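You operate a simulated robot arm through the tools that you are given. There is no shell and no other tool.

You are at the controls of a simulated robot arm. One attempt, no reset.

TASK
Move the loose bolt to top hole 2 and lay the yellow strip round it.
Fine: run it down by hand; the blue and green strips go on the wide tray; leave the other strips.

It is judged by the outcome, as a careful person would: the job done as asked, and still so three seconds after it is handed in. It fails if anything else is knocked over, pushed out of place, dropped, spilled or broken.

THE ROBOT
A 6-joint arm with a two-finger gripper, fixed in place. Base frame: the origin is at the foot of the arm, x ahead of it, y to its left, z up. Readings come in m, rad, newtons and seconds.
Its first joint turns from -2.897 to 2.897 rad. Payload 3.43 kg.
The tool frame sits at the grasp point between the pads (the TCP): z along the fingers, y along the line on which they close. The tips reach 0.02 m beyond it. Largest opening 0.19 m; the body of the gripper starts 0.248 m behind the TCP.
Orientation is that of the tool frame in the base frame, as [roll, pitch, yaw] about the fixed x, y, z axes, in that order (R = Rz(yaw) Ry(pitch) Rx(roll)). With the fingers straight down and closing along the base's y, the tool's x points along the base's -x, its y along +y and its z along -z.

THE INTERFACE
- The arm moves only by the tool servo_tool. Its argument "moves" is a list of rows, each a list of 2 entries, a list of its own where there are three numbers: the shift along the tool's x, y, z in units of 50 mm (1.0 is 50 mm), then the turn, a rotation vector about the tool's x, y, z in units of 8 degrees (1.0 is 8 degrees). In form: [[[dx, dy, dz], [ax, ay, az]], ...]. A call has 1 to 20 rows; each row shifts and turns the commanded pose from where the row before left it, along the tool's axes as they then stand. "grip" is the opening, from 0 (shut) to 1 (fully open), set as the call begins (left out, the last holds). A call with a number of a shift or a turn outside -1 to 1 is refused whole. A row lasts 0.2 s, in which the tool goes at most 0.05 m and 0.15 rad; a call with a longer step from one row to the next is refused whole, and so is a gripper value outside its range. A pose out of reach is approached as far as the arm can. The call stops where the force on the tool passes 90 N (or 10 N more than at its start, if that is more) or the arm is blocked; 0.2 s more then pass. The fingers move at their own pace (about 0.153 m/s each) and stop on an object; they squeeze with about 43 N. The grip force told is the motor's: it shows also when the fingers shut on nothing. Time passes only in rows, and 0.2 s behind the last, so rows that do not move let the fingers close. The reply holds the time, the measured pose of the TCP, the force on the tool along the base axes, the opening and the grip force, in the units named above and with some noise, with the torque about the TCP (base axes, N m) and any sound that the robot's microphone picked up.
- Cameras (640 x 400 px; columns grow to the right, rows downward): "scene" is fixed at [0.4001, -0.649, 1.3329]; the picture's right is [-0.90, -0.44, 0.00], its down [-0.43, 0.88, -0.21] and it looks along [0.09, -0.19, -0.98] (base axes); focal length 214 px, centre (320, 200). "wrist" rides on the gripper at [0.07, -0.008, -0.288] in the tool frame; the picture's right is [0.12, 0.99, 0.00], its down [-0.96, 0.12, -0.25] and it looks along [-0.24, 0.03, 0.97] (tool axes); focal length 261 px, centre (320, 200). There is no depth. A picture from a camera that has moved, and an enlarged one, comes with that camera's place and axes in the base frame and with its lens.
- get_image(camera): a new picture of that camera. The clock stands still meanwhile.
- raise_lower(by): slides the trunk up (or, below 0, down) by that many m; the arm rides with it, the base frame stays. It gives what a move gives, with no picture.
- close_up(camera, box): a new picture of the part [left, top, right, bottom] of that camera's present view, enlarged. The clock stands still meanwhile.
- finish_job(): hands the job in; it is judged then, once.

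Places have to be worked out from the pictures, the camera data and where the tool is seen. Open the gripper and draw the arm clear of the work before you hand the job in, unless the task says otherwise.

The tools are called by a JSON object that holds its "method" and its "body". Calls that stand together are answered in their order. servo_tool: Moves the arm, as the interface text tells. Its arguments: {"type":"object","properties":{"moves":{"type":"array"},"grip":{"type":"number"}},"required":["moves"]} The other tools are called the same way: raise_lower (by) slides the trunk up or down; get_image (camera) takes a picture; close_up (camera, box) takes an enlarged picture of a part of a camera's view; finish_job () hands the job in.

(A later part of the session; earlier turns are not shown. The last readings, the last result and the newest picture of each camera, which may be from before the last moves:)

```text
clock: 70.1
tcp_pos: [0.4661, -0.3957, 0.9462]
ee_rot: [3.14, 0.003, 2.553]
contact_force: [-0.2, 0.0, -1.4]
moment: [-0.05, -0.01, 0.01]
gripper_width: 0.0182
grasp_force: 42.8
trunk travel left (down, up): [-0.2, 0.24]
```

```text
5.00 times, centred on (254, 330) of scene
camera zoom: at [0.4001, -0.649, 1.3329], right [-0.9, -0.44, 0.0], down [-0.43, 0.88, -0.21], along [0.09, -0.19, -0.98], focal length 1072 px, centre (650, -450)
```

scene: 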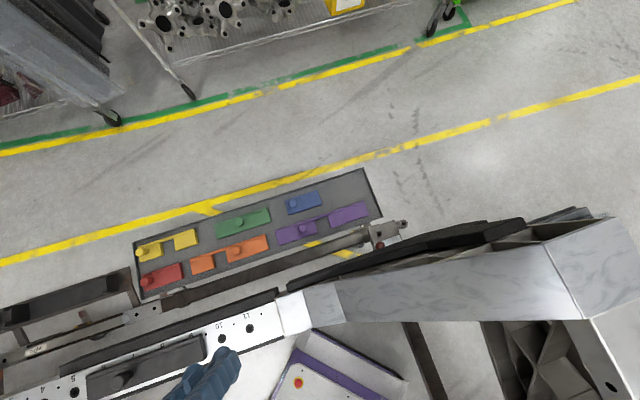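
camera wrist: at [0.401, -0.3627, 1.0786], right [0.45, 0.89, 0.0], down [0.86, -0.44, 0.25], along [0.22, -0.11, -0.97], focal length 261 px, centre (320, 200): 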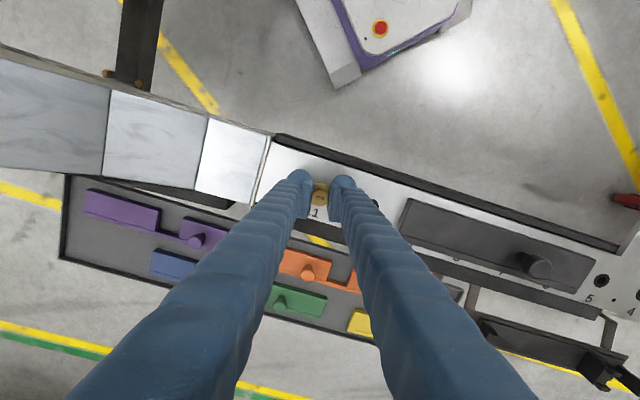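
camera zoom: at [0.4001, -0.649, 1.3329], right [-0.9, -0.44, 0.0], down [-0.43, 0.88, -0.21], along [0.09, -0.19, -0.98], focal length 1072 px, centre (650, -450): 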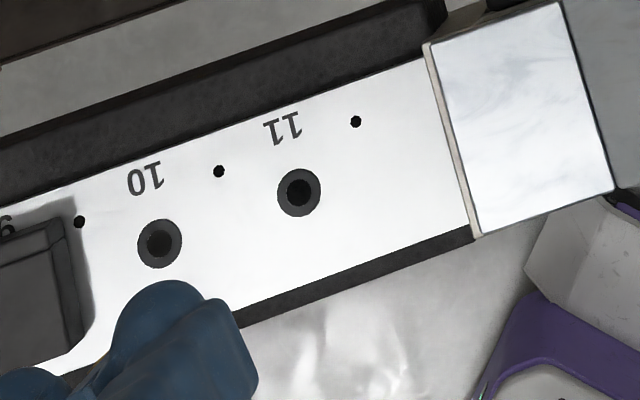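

Perfect reference: with the bolt lifted straight up, hole 11 shows at zoom pixel (318,84). I'll translate exactly 9 pitches (0.63 m) along the beam at the same height and yaw, then match hole 2 to that same pixel.

{"method": "servo_tool", "body": {"moves": [[[-0.08, 0.4, 0], [0, 0, 0]], [[-0.1549, 0.7721, 0], [0, 0, 0]], [[-0.1549, 0.7721, 0], [0, 0, 0]], [[-0.1549, 0.7721, 0], [0, 0, 0]], [[-0.1549, 0.7721, 0], [0, 0, 0]], [[-0.1549, 0.7721, 0], [0, 0, 0]], [[-0.1549, 0.7721, 0], [0, 0, 0]], [[-0.1549, 0.7721, 0], [0, 0, 0]], [[-0.1549, 0.7721, 0], [0, 0, 0]], [[-0.1549, 0.7721, 0], [0, 0, 0]], [[-0.1549, 0.7721, 0], [0, 0, 0]], [[-0.1549, 0.7721, 0], [0, 0, 0]], [[-0.1549, 0.7721, 0], [0, 0, 0]], [[-0.1549, 0.7721, 0], [0, 0, 0]], [[-0.1549, 0.7721, 0], [0, 0, 0]], [[-0.1549, 0.7721, 0], [0, 0, 0]], [[-0.0749, 0.3721, 0], [0, 0, 0]], [[0, 0, 0], [0, 0, 0]], [[0, 0, 0], [0, 0, 0]]]}}

{"method": "get_image", "body": {"camera": "wrist"}}

{"method": "close_up", "body": {"camera": "wrist", "box": [272, 160, 368, 220]}}

```text
clock: 74.1
tcp_pos: [0.9094, 0.0514, 0.9463]
ee_rot: [-3.141, 0.004, 2.553]
contact_force: [0.5, 0.7, -0.2]
moment: [0.02, -0.03, 0.02]
gripper_width: 0.0185
grasp_force: 42.5
trunk travel left (down, up): [-0.2, 0.24]
```

```text
taken
camera wrist: at [0.8446, 0.0831, 1.2343], right [0.45, 0.89, 0.0], down [0.86, -0.44, 0.25], along [0.22, -0.11, -0.97], focal length 261 px, centre (320, 200)
```

wrist: 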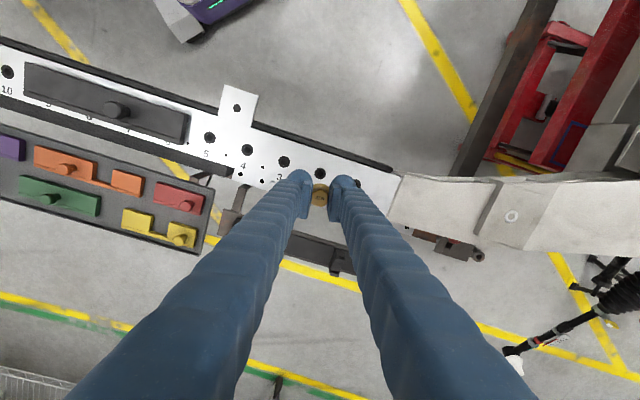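

```text
6.67 times, centred on (320, 190) of wrist
camera zoom: at [0.8446, 0.0831, 1.2343], right [0.45, 0.89, 0.0], down [0.86, -0.44, 0.25], along [0.22, -0.11, -0.97], focal length 1738 px, centre (320, 267)
```

zoom: 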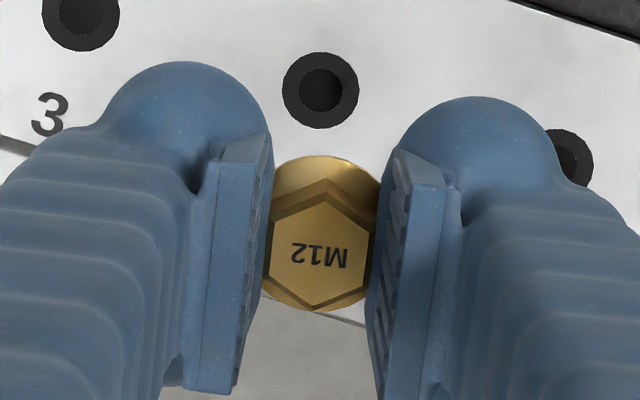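

Hole 2 appears at (320,90) versus the reference (318,84): ~1.7 mm toward −x and 0.8 mm in y. I correct and re-verify.

{"method": "servo_tool", "body": {"moves": [[[-0.032, 0.015, 0], [0, 0, 0]], [[0, 0, 0], [0, 0, 0]], [[0, 0, 0], [0, 0, 0]]]}}

{"method": "close_up", "body": {"camera": "wrist", "box": [272, 160, 368, 220]}}

```text
clock: 74.9
tcp_pos: [0.9118, 0.0509, 0.9469]
ee_rot: [-3.142, 0.006, 2.554]
contact_force: [0.0, 0.8, -1.0]
moment: [0.0, -0.02, 0.05]
gripper_width: 0.0183
grasp_force: 43.5
trunk travel left (down, up): [-0.2, 0.24]
```

```text
6.67 times, centred on (320, 190) of wrist
camera zoom: at [0.8467, 0.083, 1.2344], right [0.45, 0.89, 0.0], down [0.86, -0.44, 0.25], along [0.22, -0.11, -0.97], focal length 1738 px, centre (320, 267)
```

zoom: 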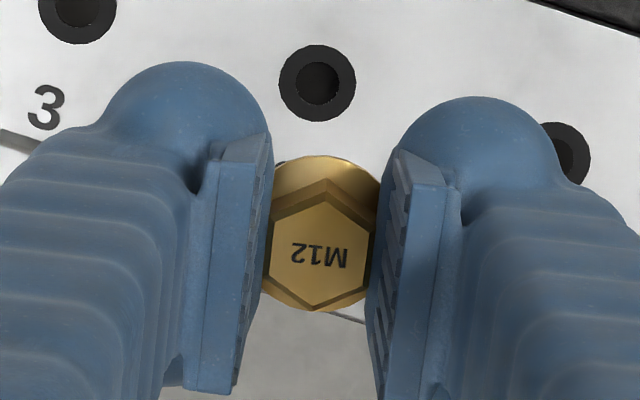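

Matched within ~0.3 mm. I descend to z≈0.85, then continue in small steps watching the force.

{"method": "servo_tool", "body": {"moves": [[[0, 0, 0.4], [0, 0, 0]], [[0, 0, 0.6], [0, 0, 0]], [[0, 0, 0.6], [0, 0, 0]], [[0, 0, 0.3], [0, 0, 0]], [[0, 0, 0], [0, 0, 0]]]}}

{"method": "close_up", "body": {"camera": "wrist", "box": [272, 160, 368, 220]}}

```text
clock: 76.1
tcp_pos: [0.9137, 0.0493, 0.8517]
ee_rot: [3.141, 0.005, 2.554]
contact_force: [-0.1, -0.1, -0.7]
moment: [0.03, 0.01, 0.03]
gripper_width: 0.0183
grasp_force: 43.2
trunk travel left (down, up): [-0.2, 0.24]
```

```text
6.67 times, centred on (320, 190) of wrist
camera zoom: at [0.8488, 0.0825, 1.1387], right [0.45, 0.89, 0.0], down [0.86, -0.44, 0.25], along [0.22, -0.11, -0.97], focal length 1738 px, centre (320, 267)
```

zoom: 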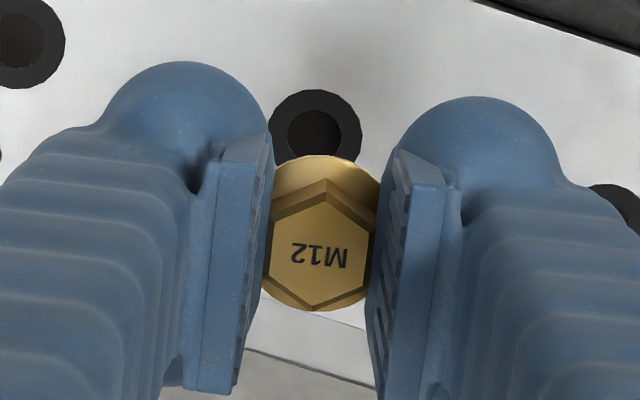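

The tool drifted ~2 mm during descent (hole 2 now ~+2 mm in tool x, −0.8 mm in y relative to the bolt axis). I correct and go slightly lower.

{"method": "servo_tool", "body": {"moves": [[[0.04, -0.016, 0], [0, 0, 0]], [[0, 0, 0.2], [0, 0, 0]], [[0, 0, 0], [0, 0, 0]], [[0, 0, 0], [0, 0, 0]]]}}

{"method": "close_up", "body": {"camera": "wrist", "box": [272, 160, 368, 220]}}

{"method": "get_image", "body": {"camera": "wrist"}}

```text
clock: 77.1
tcp_pos: [0.9115, 0.0502, 0.8416]
ee_rot: [-3.14, 0.004, 2.553]
contact_force: [-0.7, 0.5, -1.0]
moment: [0.0, -0.02, -0.01]
gripper_width: 0.0183
grasp_force: 42.6
trunk travel left (down, up): [-0.2, 0.24]
```

```text
6.67 times, centred on (320, 190) of wrist
camera zoom: at [0.846, 0.0824, 1.1289], right [0.45, 0.89, 0.0], down [0.86, -0.44, 0.25], along [0.22, -0.11, -0.97], focal length 1738 px, centre (320, 267)
```

zoom: 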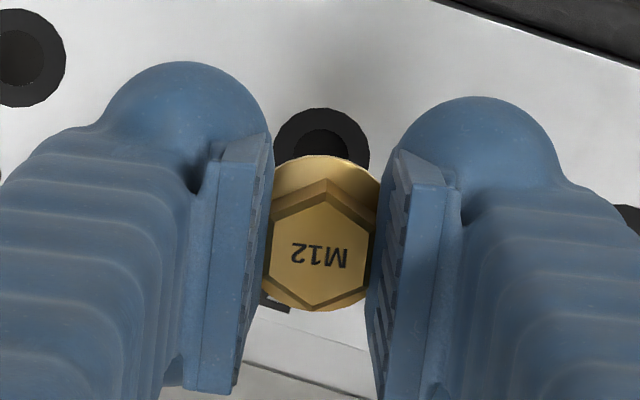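

```text
taken
camera wrist: at [0.846, 0.0824, 1.1289], right [0.45, 0.89, 0.0], down [0.86, -0.44, 0.25], along [0.22, -0.11, -0.97], focal length 261 px, centre (320, 200)
```

wrist: 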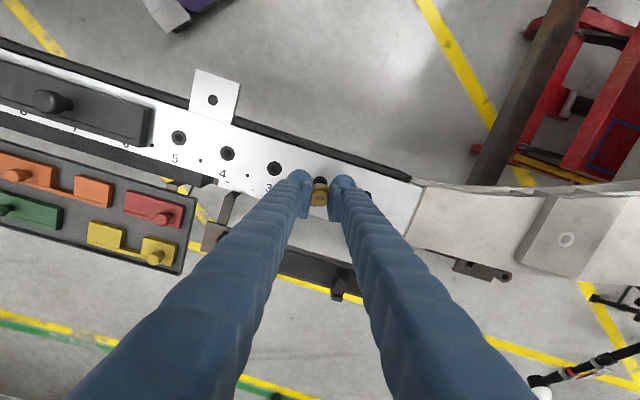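

Now x matches; y is ~0.9 mm off. I correct and descend in 4 mm steps, reading forces.

{"method": "servo_tool", "body": {"moves": [[[0, 0.016, 0], [0, 0, 0]], [[0, 0, 0.1], [0, 0, 0]], [[0, 0, 0], [0, 0, 0]], [[0, 0, 0], [0, 0, 0]]]}}

{"method": "close_up", "body": {"camera": "wrist", "box": [272, 160, 368, 220]}}

```text
clock: 78.1
tcp_pos: [0.9116, 0.0506, 0.8371]
ee_rot: [-3.141, 0.004, 2.554]
contact_force: [1.3, 0.3, 0.0]
moment: [0.04, 0.01, -0.01]
gripper_width: 0.0183
grasp_force: 42.7
trunk travel left (down, up): [-0.2, 0.24]
```

```text
6.67 times, centred on (320, 190) of wrist
camera zoom: at [0.8466, 0.083, 1.1234], right [0.45, 0.89, 0.0], down [0.86, -0.44, 0.25], along [0.22, -0.11, -0.97], focal length 1738 px, centre (320, 267)
```

zoom: 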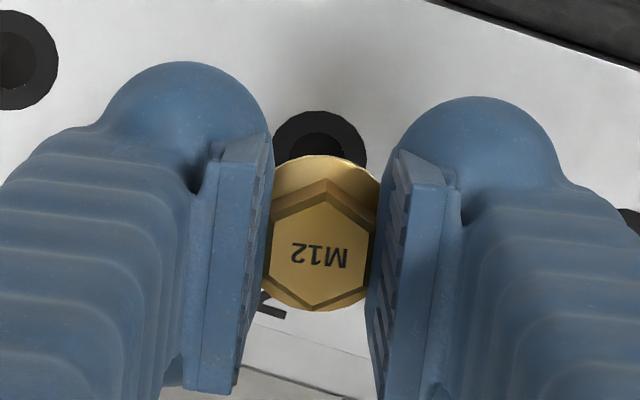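

Aligned to ~0.4 mm. Continuing down in small steps.

{"method": "servo_tool", "body": {"moves": [[[0, 0, 0.1], [0, 0, 0]], [[0, 0, 0], [0, 0, 0]]]}}

{"method": "servo_tool", "body": {"moves": [[[0, 0, 0.1], [0, 0, 0]], [[0, 0, 0], [0, 0, 0]]]}}

{"method": "servo_tool", "body": {"moves": [[[0, 0, 0.1], [0, 0, 0]], [[0, 0, 0], [0, 0, 0]]]}}

{"method": "close_up", "body": {"camera": "wrist", "box": [272, 160, 368, 220]}}

```text
clock: 78.7
tcp_pos: [0.9115, 0.0496, 0.8313]
ee_rot: [-3.141, 0.006, 2.552]
contact_force: [0.2, 0.8, -1.9]
moment: [-0.04, -0.02, -0.03]
gripper_width: 0.0183
grasp_force: 43.3
trunk travel left (down, up): [-0.2, 0.24]
```

```text
clock: 79.3
tcp_pos: [0.9113, 0.0511, 0.8261]
ee_rot: [-3.141, 0.004, 2.553]
contact_force: [-0.3, -0.4, -0.4]
moment: [-0.01, 0.02, 0.01]
gripper_width: 0.0185
grasp_force: 42.6
trunk travel left (down, up): [-0.2, 0.24]
```

```text
clock: 79.9
tcp_pos: [0.9129, 0.0514, 0.8227]
ee_rot: [3.141, 0.005, 2.552]
contact_force: [0.0, 0.1, -0.6]
moment: [0.03, 0.0, 0.03]
gripper_width: 0.0185
grasp_force: 43.1
trunk travel left (down, up): [-0.2, 0.24]
```

```text
6.67 times, centred on (320, 190) of wrist
camera zoom: at [0.8474, 0.0835, 1.1091], right [0.45, 0.89, 0.0], down [0.86, -0.44, 0.25], along [0.22, -0.11, -0.97], focal length 1738 px, centre (320, 267)
```

zoom: 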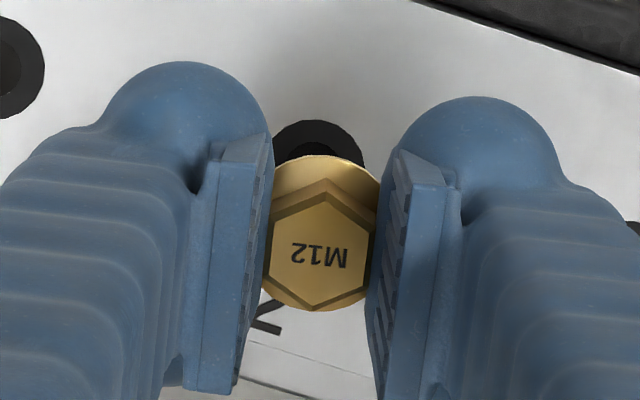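

Still aligned and no contact. Continuing down.

{"method": "servo_tool", "body": {"moves": [[[0, 0, 0.1], [0, 0, 0]], [[0, 0, 0], [0, 0, 0]]]}}

{"method": "servo_tool", "body": {"moves": [[[0, 0, 0.1], [0, 0, 0]], [[0, 0, 0], [0, 0, 0]]]}}

{"method": "servo_tool", "body": {"moves": [[[0, 0, 0.1], [0, 0, 0]], [[0, 0, 0], [0, 0, 0]]]}}

{"method": "close_up", "body": {"camera": "wrist", "box": [272, 160, 368, 220]}}

```text
clock: 80.5
tcp_pos: [0.913, 0.0518, 0.8171]
ee_rot: [-3.14, 0.005, 2.553]
contact_force: [0.4, 0.1, -0.2]
moment: [0.03, 0.01, -0.02]
gripper_width: 0.0183
grasp_force: 42.9
trunk travel left (down, up): [-0.2, 0.24]
```

```text
clock: 81.1
tcp_pos: [0.9128, 0.0515, 0.8113]
ee_rot: [3.141, 0.005, 2.555]
contact_force: [0.2, -0.6, -0.8]
moment: [-0.02, -0.01, -0.02]
gripper_width: 0.0182
grasp_force: 43.0
trunk travel left (down, up): [-0.2, 0.24]
```

```text
clock: 81.7
tcp_pos: [0.9129, 0.0501, 0.8077]
ee_rot: [3.141, 0.006, 2.553]
contact_force: [0.7, -0.7, -0.1]
moment: [-0.01, -0.01, 0.01]
gripper_width: 0.0182
grasp_force: 43.2
trunk travel left (down, up): [-0.2, 0.24]
```

```text
6.67 times, centred on (320, 190) of wrist
camera zoom: at [0.8479, 0.0838, 1.0941], right [0.45, 0.89, 0.0], down [0.86, -0.44, 0.25], along [0.22, -0.11, -0.97], focal length 1738 px, centre (320, 267)
```

zoom: 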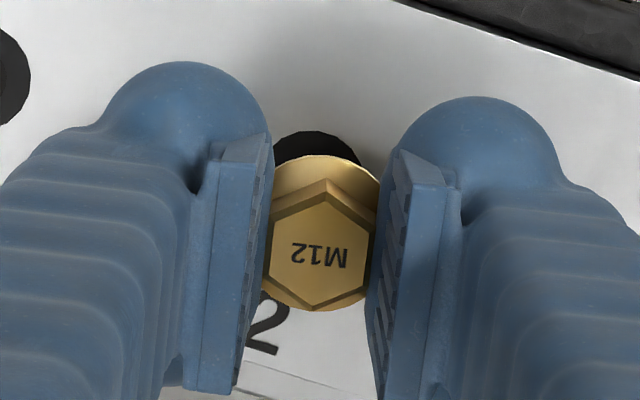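

No contact yet; still aligned within ~0.5 mm. Continuing.

{"method": "servo_tool", "body": {"moves": [[[0.008, -0.006, 0.08], [0, 0, 0]], [[0, 0, 0], [0, 0, 0]]]}}

{"method": "servo_tool", "body": {"moves": [[[0, 0, 0.08], [0, 0, 0]], [[0, 0, 0], [0, 0, 0]]]}}

{"method": "servo_tool", "body": {"moves": [[[0, 0, 0.06], [0, 0, 0]], [[0, 0, 0], [0, 0, 0]]]}}

```text
clock: 82.3
tcp_pos: [0.9123, 0.0513, 0.8036]
ee_rot: [3.141, 0.005, 2.554]
contact_force: [0.8, 0.5, -0.7]
moment: [0.0, -0.02, 0.05]
gripper_width: 0.0183
grasp_force: 42.9
trunk travel left (down, up): [-0.2, 0.24]
```

```text
clock: 82.9
tcp_pos: [0.9127, 0.0507, 0.799]
ee_rot: [3.141, 0.002, 2.553]
contact_force: [0.0, 0.3, -0.3]
moment: [-0.01, 0.0, 0.03]
gripper_width: 0.0183
grasp_force: 43.0
trunk travel left (down, up): [-0.2, 0.24]
```

```text
clock: 83.5
tcp_pos: [0.9128, 0.0504, 0.796]
ee_rot: [3.139, 0.005, 2.552]
contact_force: [-0.5, 0.5, -0.3]
moment: [-0.02, 0.0, 0.0]
gripper_width: 0.0185
grasp_force: 43.2
trunk travel left (down, up): [-0.2, 0.24]
```

{"method": "servo_tool", "body": {"moves": [[[0, 0, 0.06], [0, 0, 0]], [[0, 0, 0], [0, 0, 0]]]}}

{"method": "servo_tool", "body": {"moves": [[[0, 0, 0.06], [0, 0, 0]], [[0, 0, 0], [0, 0, 0]]]}}

{"method": "servo_tool", "body": {"moves": [[[0, 0, 0.04], [0, 0, 0]], [[0, 0, 0], [0, 0, 0]]]}}

{"method": "close_up", "body": {"camera": "wrist", "box": [272, 160, 368, 220]}}

```text
clock: 84.1
tcp_pos: [0.9133, 0.0499, 0.7922]
ee_rot: [-3.141, 0.004, 2.552]
contact_force: [0.0, -0.9, -0.3]
moment: [0.01, 0.02, -0.01]
gripper_width: 0.0183
grasp_force: 43.0
trunk travel left (down, up): [-0.2, 0.24]
```

```text
clock: 84.7
tcp_pos: [0.9125, 0.0514, 0.7895]
ee_rot: [-3.141, 0.005, 2.553]
contact_force: [-0.5, -0.7, -0.1]
moment: [0.02, 0.02, -0.02]
gripper_width: 0.0182
grasp_force: 42.8
trunk travel left (down, up): [-0.2, 0.24]
```

```text
clock: 85.3
tcp_pos: [0.9131, 0.0512, 0.7874]
ee_rot: [3.141, 0.002, 2.554]
contact_force: [-0.6, 0.4, -0.6]
moment: [-0.01, 0.06, -0.01]
gripper_width: 0.0183
grasp_force: 43.1
trunk travel left (down, up): [-0.2, 0.24]
```

```text
6.67 times, centred on (320, 190) of wrist
camera zoom: at [0.8477, 0.0832, 1.0749], right [0.45, 0.89, 0.0], down [0.86, -0.44, 0.25], along [0.22, -0.11, -0.97], focal length 1738 px, centre (320, 267)
```

zoom: 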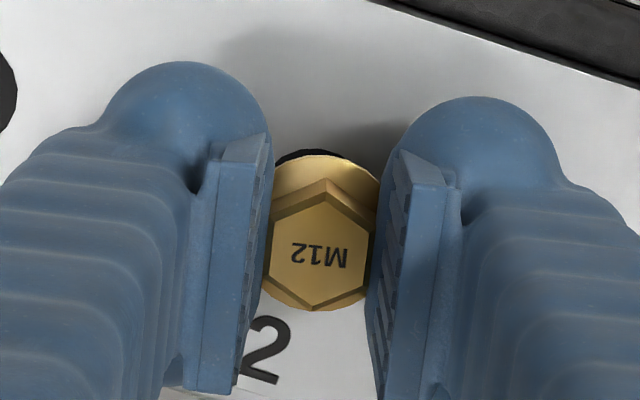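

{"method": "servo_tool", "body": {"moves": [[[0, 0, 0.04], [0, 0, 0]], [[0, 0, 0], [0, 0, 0]]]}}

{"method": "servo_tool", "body": {"moves": [[[0, 0, 0.04], [0, 0, 0]], [[0, 0, 0], [0, 0, 0]]]}}

{"method": "servo_tool", "body": {"moves": [[[0, 0, 0.04], [0, 0, 0]], [[0, 0, 0], [0, 0, 0]]]}}

```text
clock: 85.9
tcp_pos: [0.9126, 0.0515, 0.7862]
ee_rot: [-3.141, 0.005, 2.553]
contact_force: [-0.8, -0.1, -0.7]
moment: [0.0, 0.02, 0.01]
gripper_width: 0.0182
grasp_force: 43.4
trunk travel left (down, up): [-0.2, 0.24]
```

```text
clock: 86.5
tcp_pos: [0.9101, 0.0508, 0.7833]
ee_rot: [-3.141, 0.002, 2.552]
contact_force: [-10.3, -0.6, -0.1]
moment: [-0.1, -0.11, -0.04]
gripper_width: 0.0183
grasp_force: 42.9
trunk travel left (down, up): [-0.2, 0.24]
```

```text
clock: 87.1
tcp_pos: [0.9106, 0.0516, 0.7829]
ee_rot: [3.141, 0.007, 2.553]
contact_force: [-15.9, -0.5, 14.4]
moment: [0.1, 0.34, -0.04]
gripper_width: 0.0183
grasp_force: 43.0
trunk travel left (down, up): [-0.2, 0.24]
```

Contact at TCP z≈0.783, the same height as it rested in hole 11: the bolt tip is sitting on the thread start of hole 2. I relieve the ~16 N side load first.

{"method": "servo_tool", "body": {"moves": [[[0.025, -0.016, -0.01], [0, 0, 0]], [[0, 0, 0], [0, 0, 0]]]}}

{"method": "close_up", "body": {"camera": "wrist", "box": [272, 160, 368, 220]}}

```text
clock: 87.7
tcp_pos: [0.9113, 0.0507, 0.7835]
ee_rot: [3.14, 0.006, 2.553]
contact_force: [-3.8, 1.9, 9.9]
moment: [0.21, 0.32, 0.01]
gripper_width: 0.0182
grasp_force: 42.6
trunk travel left (down, up): [-0.2, 0.24]
```

```text
6.67 times, centred on (320, 190) of wrist
camera zoom: at [0.8449, 0.0828, 1.0703], right [0.45, 0.89, 0.0], down [0.86, -0.44, 0.25], along [0.23, -0.11, -0.97], focal length 1738 px, centre (320, 267)
```

zoom: 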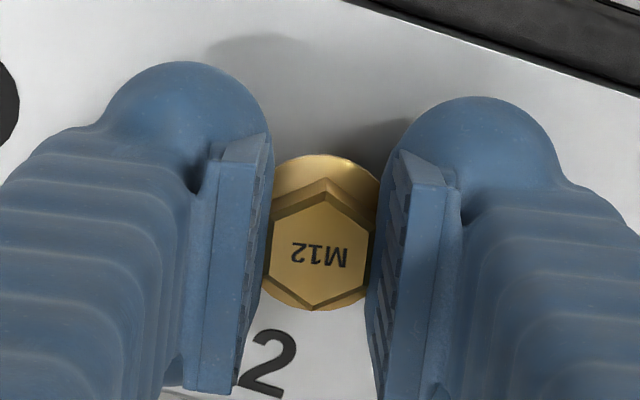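

Now I start turning: clockwise seen from above (+tool z), first 80°, with the matching tiny feed, watching force and torque.

{"method": "servo_tool", "body": {"moves": [[[0, 0, 0], [0, 0.04, 0.5]], [[0, 0, 0.001], [0, 0, 1]], [[0, 0, 0.001], [0, 0, 1]], [[0, 0, 0.001], [0, 0, 1]], [[0, 0, 0.001], [0, 0, 1]], [[0, 0, 0], [0, 0, 0]]]}}

{"method": "close_up", "body": {"camera": "wrist", "box": [272, 160, 368, 220]}}

```text
clock: 89.1
tcp_pos: [0.9118, 0.0502, 0.7815]
ee_rot: [-3.14, -0.001, 1.923]
contact_force: [11.3, 4.2, -1.8]
moment: [-0.35, -0.33, 0.05]
gripper_width: 0.0184
grasp_force: 42.9
trunk travel left (down, up): [-0.2, 0.24]
```

```text
6.67 times, centred on (320, 190) of wrist
camera zoom: at [0.8785, 0.1135, 1.0688], right [0.89, 0.45, 0.0], down [0.44, -0.86, 0.25], along [0.11, -0.22, -0.97], focal length 1738 px, centre (320, 267)
```

zoom: 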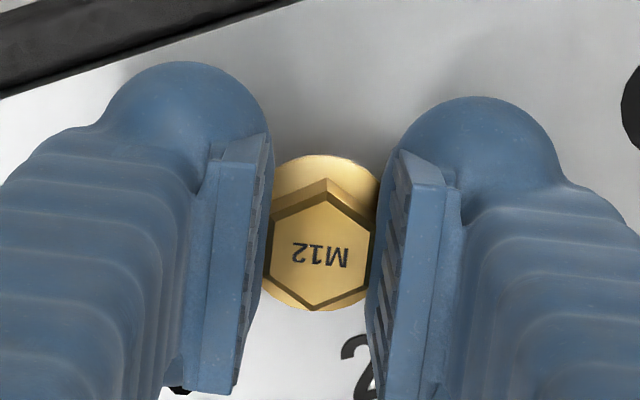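

The bolt turns with the gripper. I null the side load (~1 mm in y) and continue turning.

{"method": "servo_tool", "body": {"moves": [[[0, 0.02, 0], [0, 0, 0]], [[0, 0, 0.001], [0, 0, 1]], [[0, 0, 0.001], [0, 0, 1]], [[0, 0, 0.001], [0, 0, 1]], [[0, 0, 0.001], [0, 0, 1]], [[0, 0, 0.001], [0, 0, 1]], [[0, 0, 0], [0, 0, 0]]]}}

{"method": "servo_tool", "body": {"moves": [[[0, 0, 0.001], [0, 0, 1]], [[0, 0, 0.001], [0, 0, 1]], [[0, 0, 0.001], [0, 0, 1]], [[0, 0, 0.001], [0, 0, 1]], [[0, 0, 0.001], [0, 0, 1]], [[0, 0, 0], [0, 0, 0]]]}}

{"method": "close_up", "body": {"camera": "wrist", "box": [272, 160, 368, 220]}}

```text
clock: 90.7
tcp_pos: [0.913, 0.0506, 0.779]
ee_rot: [-3.14, -0.002, 1.225]
contact_force: [17.4, -3.0, -24.2]
moment: [0.06, -0.15, 0.01]
gripper_width: 0.0184
grasp_force: 43.2
trunk travel left (down, up): [-0.2, 0.24]
```

```text
clock: 92.1
tcp_pos: [0.914, 0.0499, 0.7799]
ee_rot: [-3.14, 0.004, 0.525]
contact_force: [18.8, -10.5, -25.2]
moment: [-0.06, -0.07, 0.03]
gripper_width: 0.0184
grasp_force: 42.9
trunk travel left (down, up): [-0.2, 0.24]
```

```text
6.67 times, centred on (320, 190) of wrist
camera zoom: at [0.9691, 0.0923, 1.0666], right [0.6, -0.8, 0.0], down [-0.77, -0.58, 0.25], along [-0.2, -0.15, -0.97], focal length 1738 px, centre (320, 267)
```

zoom: 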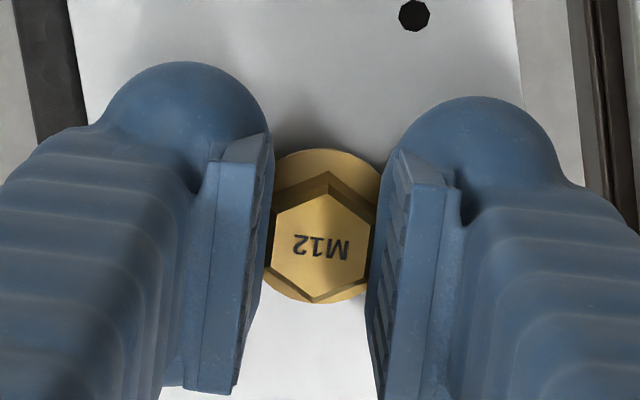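

The bolt screws in and pulls the tool down (−25 N), i.e. it advances faster than my feed, plus ~20 N side load. I follow it: shift toward the load and 2.3 mm down, then re-read.

{"method": "servo_tool", "body": {"moves": [[[0.022, 0.037, 0.045], [0, 0, 0]], [[0, 0, 0], [0, 0, 0]]]}}

```text
clock: 92.7
tcp_pos: [0.9133, 0.05, 0.7796]
ee_rot: [-3.139, 0.001, 0.529]
contact_force: [2.9, -5.7, 0.5]
moment: [-0.08, 0.04, 0.0]
gripper_width: 0.0183
grasp_force: 42.9
trunk travel left (down, up): [-0.2, 0.24]
```

Loads are nulled at z≈0.7796. I continue turning with a small per-row y shift to rotate about the bolt axis (bolt is ~1.9 mm off the tool axis).

{"method": "servo_tool", "body": {"moves": [[[-0.0004, 0.0053, 0.001], [0, 0, 1]], [[-0.0004, 0.0053, 0.001], [0, 0, 1]], [[-0.0004, 0.0053, 0.001], [0, 0, 1]], [[-0.0004, 0.0053, 0.001], [0, 0, 1]], [[-0.0004, 0.0053, 0.001], [0, 0, 1]], [[-0.0004, 0.0053, 0.001], [0, 0, 1]], [[-0.0004, 0.0053, 0.001], [0, 0, 1]], [[-0.0004, 0.0053, 0.001], [0, 0, 1]], [[0, 0, 0], [0, 0, 0]]]}}

{"method": "close_up", "body": {"camera": "wrist", "box": [272, 160, 368, 220]}}

```text
clock: 94.1
tcp_pos: [0.8876, -0.019, 0.772]
ee_rot: [-2.974, -0.037, -0.169]
contact_force: [0.6, -1.3, 1.9]
moment: [0.18, 0.09, 0.04]
gripper_width: 0.0003
grasp_force: 34.6
out of reach, approached as far as the arm can: row 3, 4, 5, 6
trunk travel left (down, up): [-0.2, 0.24]
stopped in row 6: the force on the tool passed its limit at 103 N (the readings are from after the stop); the commanded pose is now the measured one
```

```text
6.67 times, centred on (320, 190) of wrist
camera zoom: at [0.9383, -0.0678, 1.0593], right [-0.04, -0.99, -0.16], down [-0.98, 0.01, 0.19], along [-0.18, 0.17, -0.97], focal length 1738 px, centre (320, 267)
```

zoom: 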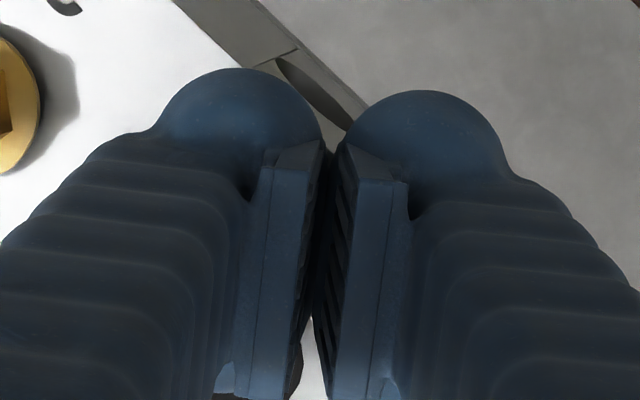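

The wrist limit was hit and the tool slid off the bolt sideways; the bolt is still in its hole. I carefully raise straight up first and inspect.

{"method": "get_image", "body": {"camera": "wrist"}}

{"method": "servo_tool", "body": {"moves": [[[0, 0, -0.2], [0, 0, 0]], [[0, 0, -0.5], [0, 0, 0]], [[0, 0, -0.6], [0, 0, 0]], [[0, 0, 0], [0, 0, 0]]]}}

{"method": "get_image", "body": {"camera": "wrist"}}

```text
taken
camera wrist: at [0.9383, -0.0678, 1.0593], right [-0.04, -0.99, -0.16], down [-0.98, 0.01, 0.19], along [-0.18, 0.17, -0.97], focal length 261 px, centre (320, 200)
```

wrist: 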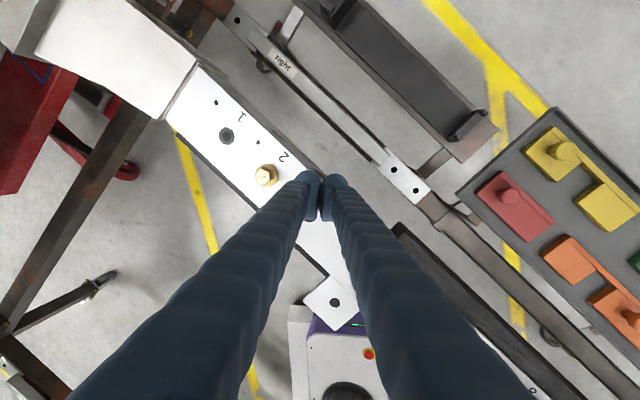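

```text
clock: 95.1
tcp_pos: [0.8833, -0.0286, 0.8336]
ee_rot: [-2.967, -0.037, -0.167]
contact_force: [-0.6, 0.2, -0.1]
moment: [-0.06, 0.0, 0.03]
gripper_width: 0.0001
grasp_force: 34.1
trunk travel left (down, up): [-0.2, 0.24]
```

```text
taken
camera wrist: at [0.9345, -0.0797, 1.1208], right [-0.04, -0.99, -0.17], down [-0.98, 0.01, 0.19], along [-0.18, 0.17, -0.97], focal length 261 px, centre (320, 200)
```

wrist: 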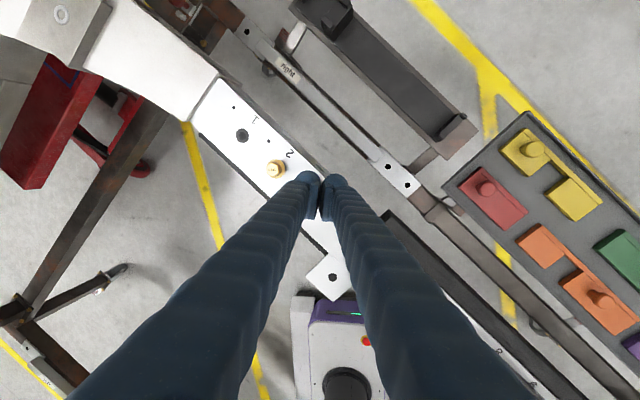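

Bolt is still upright in hole 2 and nothing else moved. I rise a bit more and unwind the wrist (counter-clockwise), then will level the tool.

{"method": "servo_tool", "body": {"moves": [[[0, 0, -0.8], [0, 0, 0]], [[0, 0, -0.6], [0, 0, -0.5]], [[0, 0, 0], [0, 0, -1]], [[0, 0, 0], [0, 0, -1]], [[0, 0, 0], [0, 0, -1]], [[0, 0, 0], [0, 0, -1]], [[0, 0, 0], [0, 0, -1]], [[0, 0, 0], [0, 0, -1]], [[0, 0, 0], [0, 0, 0]]]}}

```text
clock: 97.1
tcp_pos: [0.8789, -0.0401, 0.9027]
ee_rot: [-3.065, -0.153, 0.735]
contact_force: [0.5, -0.4, -0.1]
moment: [-0.01, -0.04, -0.02]
gripper_width: 0.0
grasp_force: 34.2
trunk travel left (down, up): [-0.2, 0.24]
```

Now level the tool (small x/y tilts), move back over hole 2 at z≈0.90, and open the gripper.

{"method": "servo_tool", "body": {"moves": [[[0, 0, 0], [-0.549, 0, 0]], [[0, 0, 0], [0, -0.548, 0]], [[0, 0, 0], [0, -0.548, 0]], [[0.568, -0.3, 0], [0, 0, 0]], [[0.568, -0.3, 0], [0, 0, 0]], [[0.568, -0.3, 0], [0, 0, 0]], [[0, 0, 0], [0, 0, -1]], [[0, 0, 0], [0, 0, -1]], [[0, 0, 0], [0, 0, -1]], [[0, 0, 0], [0, 0, -1]], [[0, 0, 0], [0, 0, -1]], [[0, 0, 0], [0, 0, -1]], [[0, 0, 0], [0, 0, -1]], [[0, 0, 0], [0, 0, -1]], [[0, 0, 0], [0, 0, -1]], [[0, 0, 0], [0, 0, -1]], [[0, 0, 0], [0, 0, -1]], [[0, 0, 0], [0, 0, 0]]], "grip": 0.3}}

{"method": "get_image", "body": {"camera": "wrist"}}

{"method": "close_up", "body": {"camera": "wrist", "box": [272, 140, 368, 200]}}

```text
clock: 100.9
tcp_pos: [0.9115, 0.0498, 0.903]
ee_rot: [3.141, 0.001, 2.271]
contact_force: [-0.2, 0.2, 0.5]
moment: [-0.03, -0.03, 0.02]
gripper_width: 0.0571
grasp_force: 0.1
trunk travel left (down, up): [-0.2, 0.24]
```

```text
taken
camera wrist: at [0.8588, 0.0985, 1.1913], right [0.68, 0.73, 0.0], down [0.71, -0.66, 0.25], along [0.18, -0.17, -0.97], focal length 261 px, centre (320, 200)
```

wrist: 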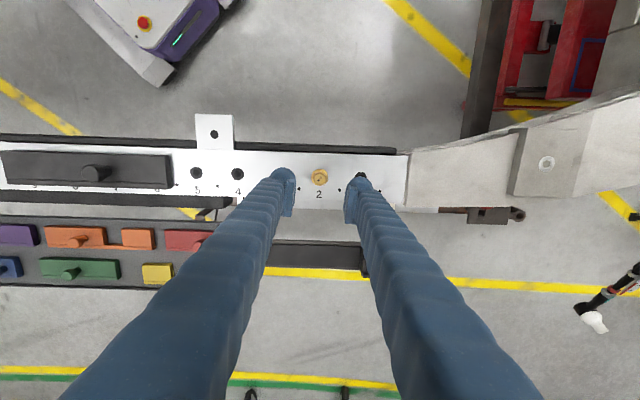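

```text
6.67 times, centred on (320, 170) of wrist
camera zoom: at [0.8588, 0.0985, 1.1913], right [0.68, 0.73, 0.0], down [0.71, -0.66, 0.25], along [0.18, -0.17, -0.97], focal length 1738 px, centre (320, 400)
```

zoom: 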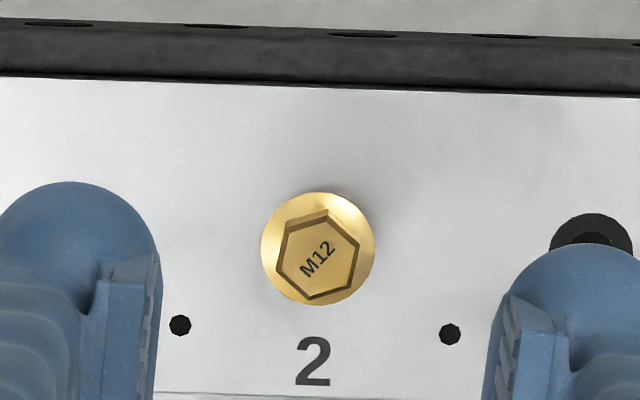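

Bolt is standing straight in hole 2, a few mm proud. I zoom in for the hex orientation.

{"method": "close_up", "body": {"camera": "wrist", "box": [304, 165, 336, 189]}}

```text
16.00 times, centred on (320, 177) of wrist
camera zoom: at [0.8588, 0.0985, 1.1913], right [0.68, 0.73, 0.0], down [0.71, -0.66, 0.25], along [0.18, -0.17, -0.97], focal length 4170 px, centre (320, 568)
```

zoom: 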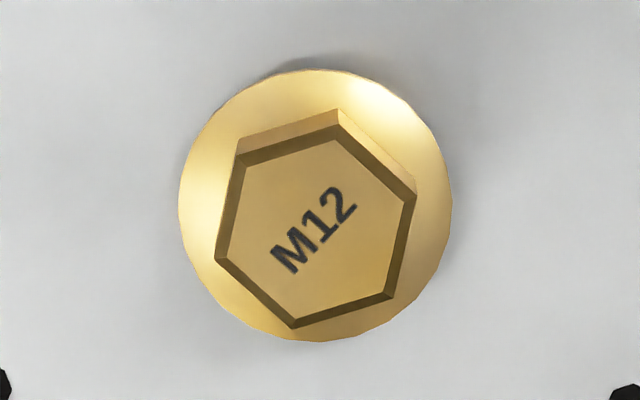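

Hex flats are at +5° from the closing axis here (aligned yaw 2.182 + k·60°). To get a long clockwise stroke I wind the wrist back to aligned yaw 4.276 at this safe height.

{"method": "servo_tool", "body": {"moves": [[[0, 0, 0], [0, 0, -1]], [[0, 0, 0], [0, 0, -1]], [[0, 0, 0], [0, 0, -1]], [[0, 0, 0], [0, 0, -1]], [[0, 0, 0], [0, 0, -1]], [[0, 0, 0], [0, 0, -1]], [[0, 0, 0], [0, 0, -1]], [[0, 0, 0], [0, 0, -1]], [[0, 0, 0], [0, 0, -1]], [[0, 0, 0], [0, 0, -1]], [[0, 0, 0], [0, 0, -1]], [[0, 0, 0], [0, 0, -1]], [[0, 0, 0], [0, 0, -1]], [[0, 0, 0], [0, 0, -1]], [[0, 0, 0], [0, 0, -0.36]], [[0, 0, 0], [0, 0, 0]]]}}

{"method": "get_image", "body": {"camera": "wrist"}}

{"method": "close_up", "body": {"camera": "wrist", "box": [304, 165, 336, 189]}}

```text
clock: 104.3
tcp_pos: [0.9113, 0.0492, 0.9028]
ee_rot: [3.141, 0.0, -2.006]
contact_force: [0.6, 0.1, 0.2]
moment: [-0.05, -0.02, 0.04]
gripper_width: 0.0571
grasp_force: 0.1
trunk travel left (down, up): [-0.2, 0.24]
```

```text
taken
camera wrist: at [0.8891, -0.0182, 1.1909], right [-0.95, 0.31, 0.0], down [0.3, 0.92, 0.25], along [0.08, 0.24, -0.97], focal length 261 px, centre (320, 200)
```

wrist: 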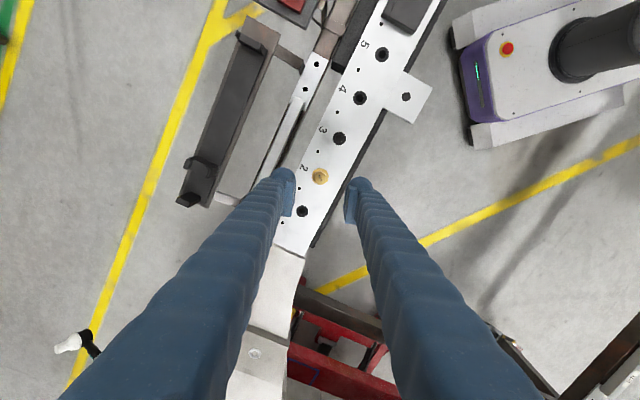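

```text
16.00 times, centred on (320, 177) of wrist
camera zoom: at [0.8891, -0.0182, 1.1909], right [-0.95, 0.31, 0.0], down [0.3, 0.92, 0.25], along [0.08, 0.24, -0.97], focal length 4170 px, centre (320, 568)
```

zoom: 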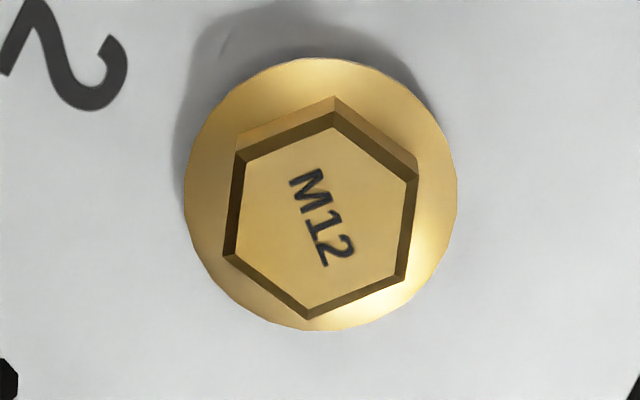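

Reachable and aligned. I test another 60° of wind-up (to yaw 5.324) at this safe height for an even longer stroke.

{"method": "servo_tool", "body": {"moves": [[[0, 0, 0], [0, 0, -1]], [[0, 0, 0], [0, 0, -1]], [[0, 0, 0], [0, 0, -1]], [[0, 0, 0], [0, 0, -1]], [[0, 0, 0], [0, 0, 0]]]}}

{"method": "servo_tool", "body": {"moves": [[[0, 0, 0], [0, 0, -1]], [[0, 0, 0], [0, 0, -1]], [[0, 0, 0], [0, 0, -1]], [[0, 0, 0], [0, 0, -0.5]], [[0, 0, 0], [0, 0, 0]]]}}

{"method": "close_up", "body": {"camera": "wrist", "box": [304, 165, 336, 189]}}

```text
clock: 105.5
tcp_pos: [0.911, 0.0497, 0.9034]
ee_rot: [3.142, -0.001, -1.448]
contact_force: [0.8, 0.3, 0.3]
moment: [0.01, 0.01, -0.02]
gripper_width: 0.0571
grasp_force: 0.0
trunk travel left (down, up): [-0.2, 0.24]
```

```text
clock: 106.7
tcp_pos: [0.9124, 0.0509, 0.9029]
ee_rot: [-3.141, -0.001, -0.961]
contact_force: [0.7, 0.2, 0.8]
moment: [0.0, 0.03, 0.01]
gripper_width: 0.0568
grasp_force: 0.1
trunk travel left (down, up): [-0.2, 0.24]
```

```text
16.00 times, centred on (320, 177) of wrist
camera zoom: at [0.9579, -0.0032, 1.1911], right [-0.75, -0.67, 0.0], down [-0.65, 0.72, 0.25], along [-0.16, 0.18, -0.97], focal length 4170 px, centre (320, 568)
```

zoom: 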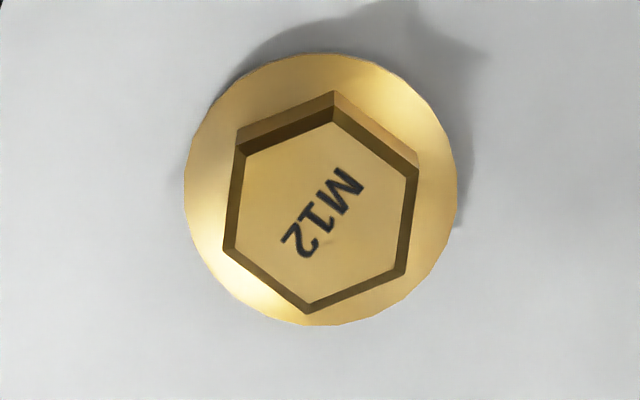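

Also reachable: a 282° stroke is available, flats aligned. I centre by 1 mm in x and descend to just above the head to re-check.

{"method": "servo_tool", "body": {"moves": [[[0.02, 0, 0.6], [0, 0, 0]], [[0, 0, 0.7], [0, 0, 0]], [[0, 0, 0.6], [0, 0, 0]], [[0, 0, 0.16], [0, 0, 0]], [[0, 0, 0], [0, 0, 0]]]}}

{"method": "close_up", "body": {"camera": "wrist", "box": [280, 165, 360, 215]}}

```text
clock: 107.9
tcp_pos: [0.912, 0.0475, 0.8033]
ee_rot: [-3.14, -0.002, -0.962]
contact_force: [0.2, 0.4, 0.6]
moment: [-0.02, 0.01, -0.02]
gripper_width: 0.0568
grasp_force: 0.0
trunk travel left (down, up): [-0.2, 0.24]
```

```text
8.00 times, centred on (320, 190) of wrist
camera zoom: at [0.9581, -0.0051, 1.0892], right [-0.75, -0.67, 0.0], down [-0.65, 0.72, 0.25], along [-0.16, 0.19, -0.97], focal length 2085 px, centre (320, 280)
```

zoom: 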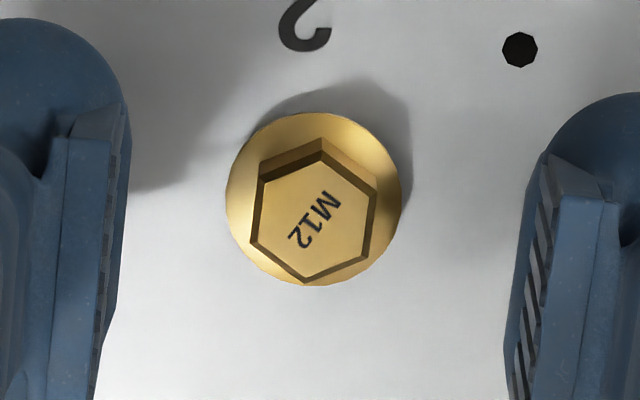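

Centred within ~0.7 mm. I narrow the fingers to ~25 mm so they straddle the hex only and descend until the tips touch the flange.

{"method": "servo_tool", "body": {"moves": [[[0, 0, 0], [0, 0, 0]], [[0, 0, 0.2], [0, 0, 0]], [[0, 0, 0.12], [0, 0, 0]], [[0, 0, 0], [0, 0, 0]]], "grip": 0.13}}

{"method": "close_up", "body": {"camera": "wrist", "box": [280, 165, 360, 215]}}

```text
clock: 108.9
tcp_pos: [0.9118, 0.0496, 0.7864]
ee_rot: [3.142, -0.001, -0.96]
contact_force: [0.1, -0.4, -0.8]
moment: [0.0, 0.0, 0.01]
gripper_width: 0.0247
grasp_force: 0.0
trunk travel left (down, up): [-0.2, 0.24]
```

```text
8.00 times, centred on (320, 190) of wrist
camera zoom: at [0.958, -0.0043, 1.0727], right [-0.75, -0.67, 0.0], down [-0.65, 0.72, 0.25], along [-0.16, 0.19, -0.97], focal length 2085 px, centre (320, 280)
```

zoom: 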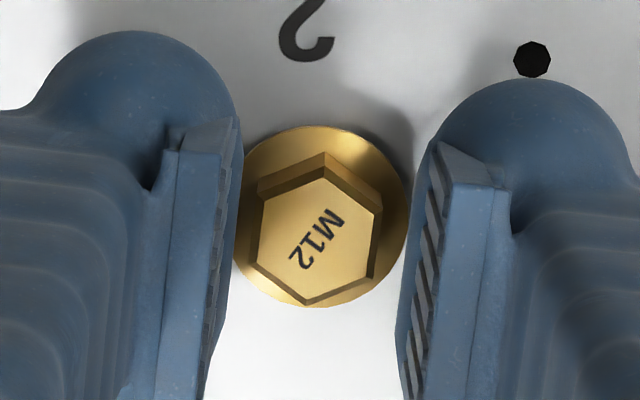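

{"method": "servo_tool", "body": {"moves": [[[0, 0, 0.06], [0, 0, 0]], [[0, 0, 0], [0, 0, 0]]]}}

{"method": "servo_tool", "body": {"moves": [[[0, 0, 0.06], [0, 0, 0]], [[0, 0, 0], [0, 0, 0]]]}}

{"method": "servo_tool", "body": {"moves": [[[0, 0, 0.04], [0, 0, 0]], [[0, 0, 0], [0, 0, 0]]]}}

```text
clock: 109.5
tcp_pos: [0.9122, 0.0478, 0.7818]
ee_rot: [-3.141, 0.0, -0.963]
contact_force: [-0.3, 0.4, -0.8]
moment: [0.0, 0.0, -0.02]
gripper_width: 0.0248
grasp_force: 0.0
trunk travel left (down, up): [-0.2, 0.24]
```

```text
clock: 110.1
tcp_pos: [0.9111, 0.0494, 0.7788]
ee_rot: [3.141, -0.001, -0.962]
contact_force: [-0.4, 0.3, -0.8]
moment: [0.01, -0.02, 0.0]
gripper_width: 0.0247
grasp_force: 0.1
trunk travel left (down, up): [-0.2, 0.24]
```

```text
clock: 110.7
tcp_pos: [0.9129, 0.0483, 0.7778]
ee_rot: [-3.141, 0.001, -0.961]
contact_force: [0.3, 0.2, 0.5]
moment: [0.0, -0.02, 0.01]
gripper_width: 0.0245
grasp_force: 0.1
trunk travel left (down, up): [-0.2, 0.24]
```

{"method": "servo_tool", "body": {"moves": [[[0, 0, 0.03], [0, 0, 0]], [[0, 0, 0], [0, 0, 0]]]}}

{"method": "servo_tool", "body": {"moves": [[[0, 0, 0.03], [0, 0, 0]], [[0, 0, 0], [0, 0, 0]]]}}

{"method": "close_up", "body": {"camera": "wrist", "box": [280, 165, 360, 215]}}

```text
clock: 111.3
tcp_pos: [0.9122, 0.0491, 0.776]
ee_rot: [-3.14, -0.001, -0.962]
contact_force: [0.7, 0.4, 0.2]
moment: [0.06, -0.02, 0.02]
gripper_width: 0.0245
grasp_force: 0.1
trunk travel left (down, up): [-0.2, 0.24]
```

```text
clock: 111.9
tcp_pos: [0.9108, 0.0498, 0.7742]
ee_rot: [-3.141, 0.0, -0.962]
contact_force: [0.8, -0.3, -0.1]
moment: [-0.01, 0.0, -0.01]
gripper_width: 0.0246
grasp_force: 0.0
trunk travel left (down, up): [-0.2, 0.24]
```

```text
8.00 times, centred on (320, 190) of wrist
camera zoom: at [0.9583, -0.0039, 1.0614], right [-0.75, -0.67, 0.0], down [-0.65, 0.72, 0.25], along [-0.16, 0.19, -0.97], focal length 2085 px, centre (320, 280)
```

zoom: 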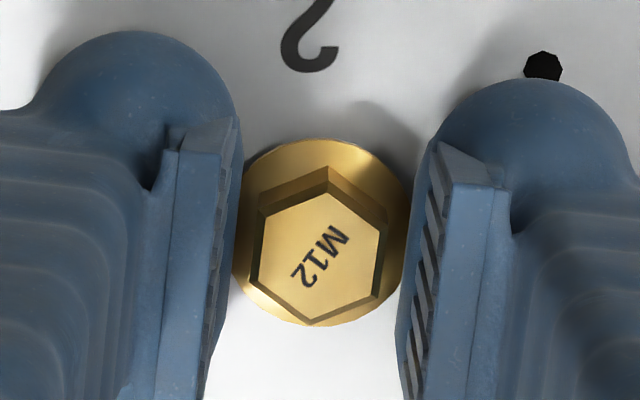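

No contact yet at TCP 0.774, so the flange is clearly lower than before. I step down a bit more for first contact.

{"method": "servo_tool", "body": {"moves": [[[0, 0, 0.03], [0, 0, 0]], [[0, 0, 0], [0, 0, 0]]]}}

{"method": "servo_tool", "body": {"moves": [[[0, 0, 0.02], [0, 0, 0]], [[0, 0, 0], [0, 0, 0]]]}}

```text
clock: 112.5
tcp_pos: [0.9121, 0.0493, 0.7717]
ee_rot: [-3.139, 0.0, -0.96]
contact_force: [0.2, 0.6, -0.3]
moment: [0.0, -0.01, 0.0]
gripper_width: 0.0248
grasp_force: 0.1
trunk travel left (down, up): [-0.2, 0.24]
```

```text
clock: 113.1
tcp_pos: [0.9109, 0.05, 0.772]
ee_rot: [3.142, -0.001, -0.963]
contact_force: [0.5, 0.5, 3.4]
moment: [-0.03, -0.02, 0.0]
gripper_width: 0.0249
grasp_force: 0.2
trunk travel left (down, up): [-0.2, 0.24]
```

First contact at TCP ≈0.7715: the tips rest on the flange, which is now ~10 mm lower than in hole 11, i.e. close to the plate. I back off 1 mm and close on the hex.

{"method": "servo_tool", "body": {"moves": [[[0, 0, -0.03], [0, 0, 0]], [[0, 0, 0], [0, 0, 0]]]}}

{"method": "servo_tool", "body": {"moves": [[[0, 0, 0], [0, 0, 0]], [[0, 0, 0], [0, 0, 0]], [[0, 0, 0], [0, 0, 0]]], "grip": 0.0}}

{"method": "close_up", "body": {"camera": "wrist", "box": [280, 165, 360, 215]}}

```text
clock: 113.7
tcp_pos: [0.9118, 0.0495, 0.7727]
ee_rot: [-3.141, 0.0, -0.959]
contact_force: [0.6, 1.1, -0.3]
moment: [0.0, -0.02, -0.02]
gripper_width: 0.0248
grasp_force: 0.1
trunk travel left (down, up): [-0.2, 0.24]
```

```text
clock: 114.5
tcp_pos: [0.9134, 0.0485, 0.7749]
ee_rot: [-3.139, -0.001, -0.961]
contact_force: [-0.9, -1.2, 15.7]
moment: [-0.03, 0.08, 0.01]
gripper_width: 0.0181
grasp_force: 42.1
trunk travel left (down, up): [-0.2, 0.24]
```

```text
8.00 times, centred on (320, 190) of wrist
camera zoom: at [0.958, -0.0041, 1.0618], right [-0.75, -0.67, 0.0], down [-0.65, 0.72, 0.25], along [-0.16, 0.19, -0.97], focal length 2085 px, centre (320, 280)
```

zoom: 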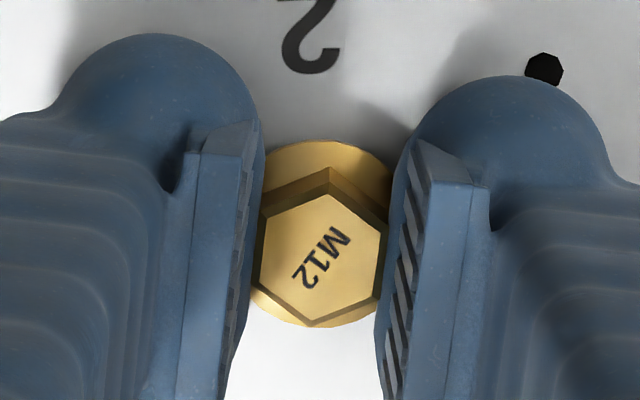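

Good grip on the hex (18.1 mm), tips on the flange at TCP 0.7749. I relieve the slight push and turn clockwise again, watching Fz and the z-torque.

{"method": "servo_tool", "body": {"moves": [[[0, 0, -0.025], [0, 0, 0]], [[0, 0, 0], [0, 0, 0]]]}}

{"method": "servo_tool", "body": {"moves": [[[0, 0, 0.0008], [0, 0, 1]], [[0, 0, 0.0008], [0, 0, 1]], [[0, 0, 0.0008], [0, 0, 1]], [[0, 0, 0.0008], [0, 0, 1]], [[0, 0, 0.0008], [0, 0, 1]], [[0, 0, 0], [0, 0, 0]]]}}

```text
clock: 115.1
tcp_pos: [0.9131, 0.0502, 0.7747]
ee_rot: [-3.14, -0.001, -0.962]
contact_force: [2.1, 2.0, 10.4]
moment: [-0.06, -0.06, -0.01]
gripper_width: 0.0185
grasp_force: 43.3
trunk travel left (down, up): [-0.2, 0.24]
```

```text
clock: 116.5
tcp_pos: [0.9131, 0.05, 0.7721]
ee_rot: [3.141, 0.0, -1.661]
contact_force: [6.1, 0.8, -9.1]
moment: [-0.06, -0.08, -0.01]
gripper_width: 0.0186
grasp_force: 43.1
trunk travel left (down, up): [-0.2, 0.24]
```

Turning 40° pulled the bolt down ~2 mm (Fz went from +10 to −9 N), so the thread lead is steep. I follow down and continue in smaller increments.

{"method": "servo_tool", "body": {"moves": [[[0, 0, 0.018], [0, 0, 0]], [[0, 0, 0.009], [0, 0, 1]], [[0, 0, 0.009], [0, 0, 1]], [[0, 0, 0.009], [0, 0, 1]], [[0, 0, 0], [0, 0, 0]]]}}

{"method": "servo_tool", "body": {"moves": [[[0, 0, 0.005], [0, 0, 1]], [[0, 0, 0.005], [0, 0, 1]], [[0, 0, 0.005], [0, 0, 1]], [[0, 0, 0], [0, 0, 0]]]}}

{"method": "close_up", "body": {"camera": "wrist", "box": [280, 165, 360, 215]}}

```text
clock: 117.7
tcp_pos: [0.9117, 0.0493, 0.7717]
ee_rot: [-3.14, 0.001, -2.08]
contact_force: [2.2, -2.7, -3.6]
moment: [-0.06, -0.04, -0.02]
gripper_width: 0.0185
grasp_force: 42.9
trunk travel left (down, up): [-0.2, 0.24]
```

```text
clock: 118.7
tcp_pos: [0.9121, 0.0503, 0.7717]
ee_rot: [3.141, 0.001, -2.499]
contact_force: [0.6, 0.8, 3.6]
moment: [0.01, 0.0, 0.29]
gripper_width: 0.0181
grasp_force: 43.5
trunk travel left (down, up): [-0.2, 0.24]
```

```text
8.00 times, centred on (320, 190) of wrist
camera zoom: at [0.8591, -0.0003, 1.0587], right [-0.69, 0.72, 0.0], down [0.7, 0.67, 0.25], along [0.18, 0.17, -0.97], focal length 2085 px, centre (320, 280)
```

zoom: 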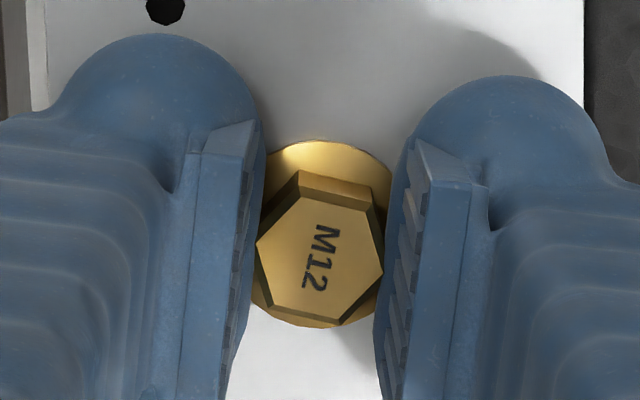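

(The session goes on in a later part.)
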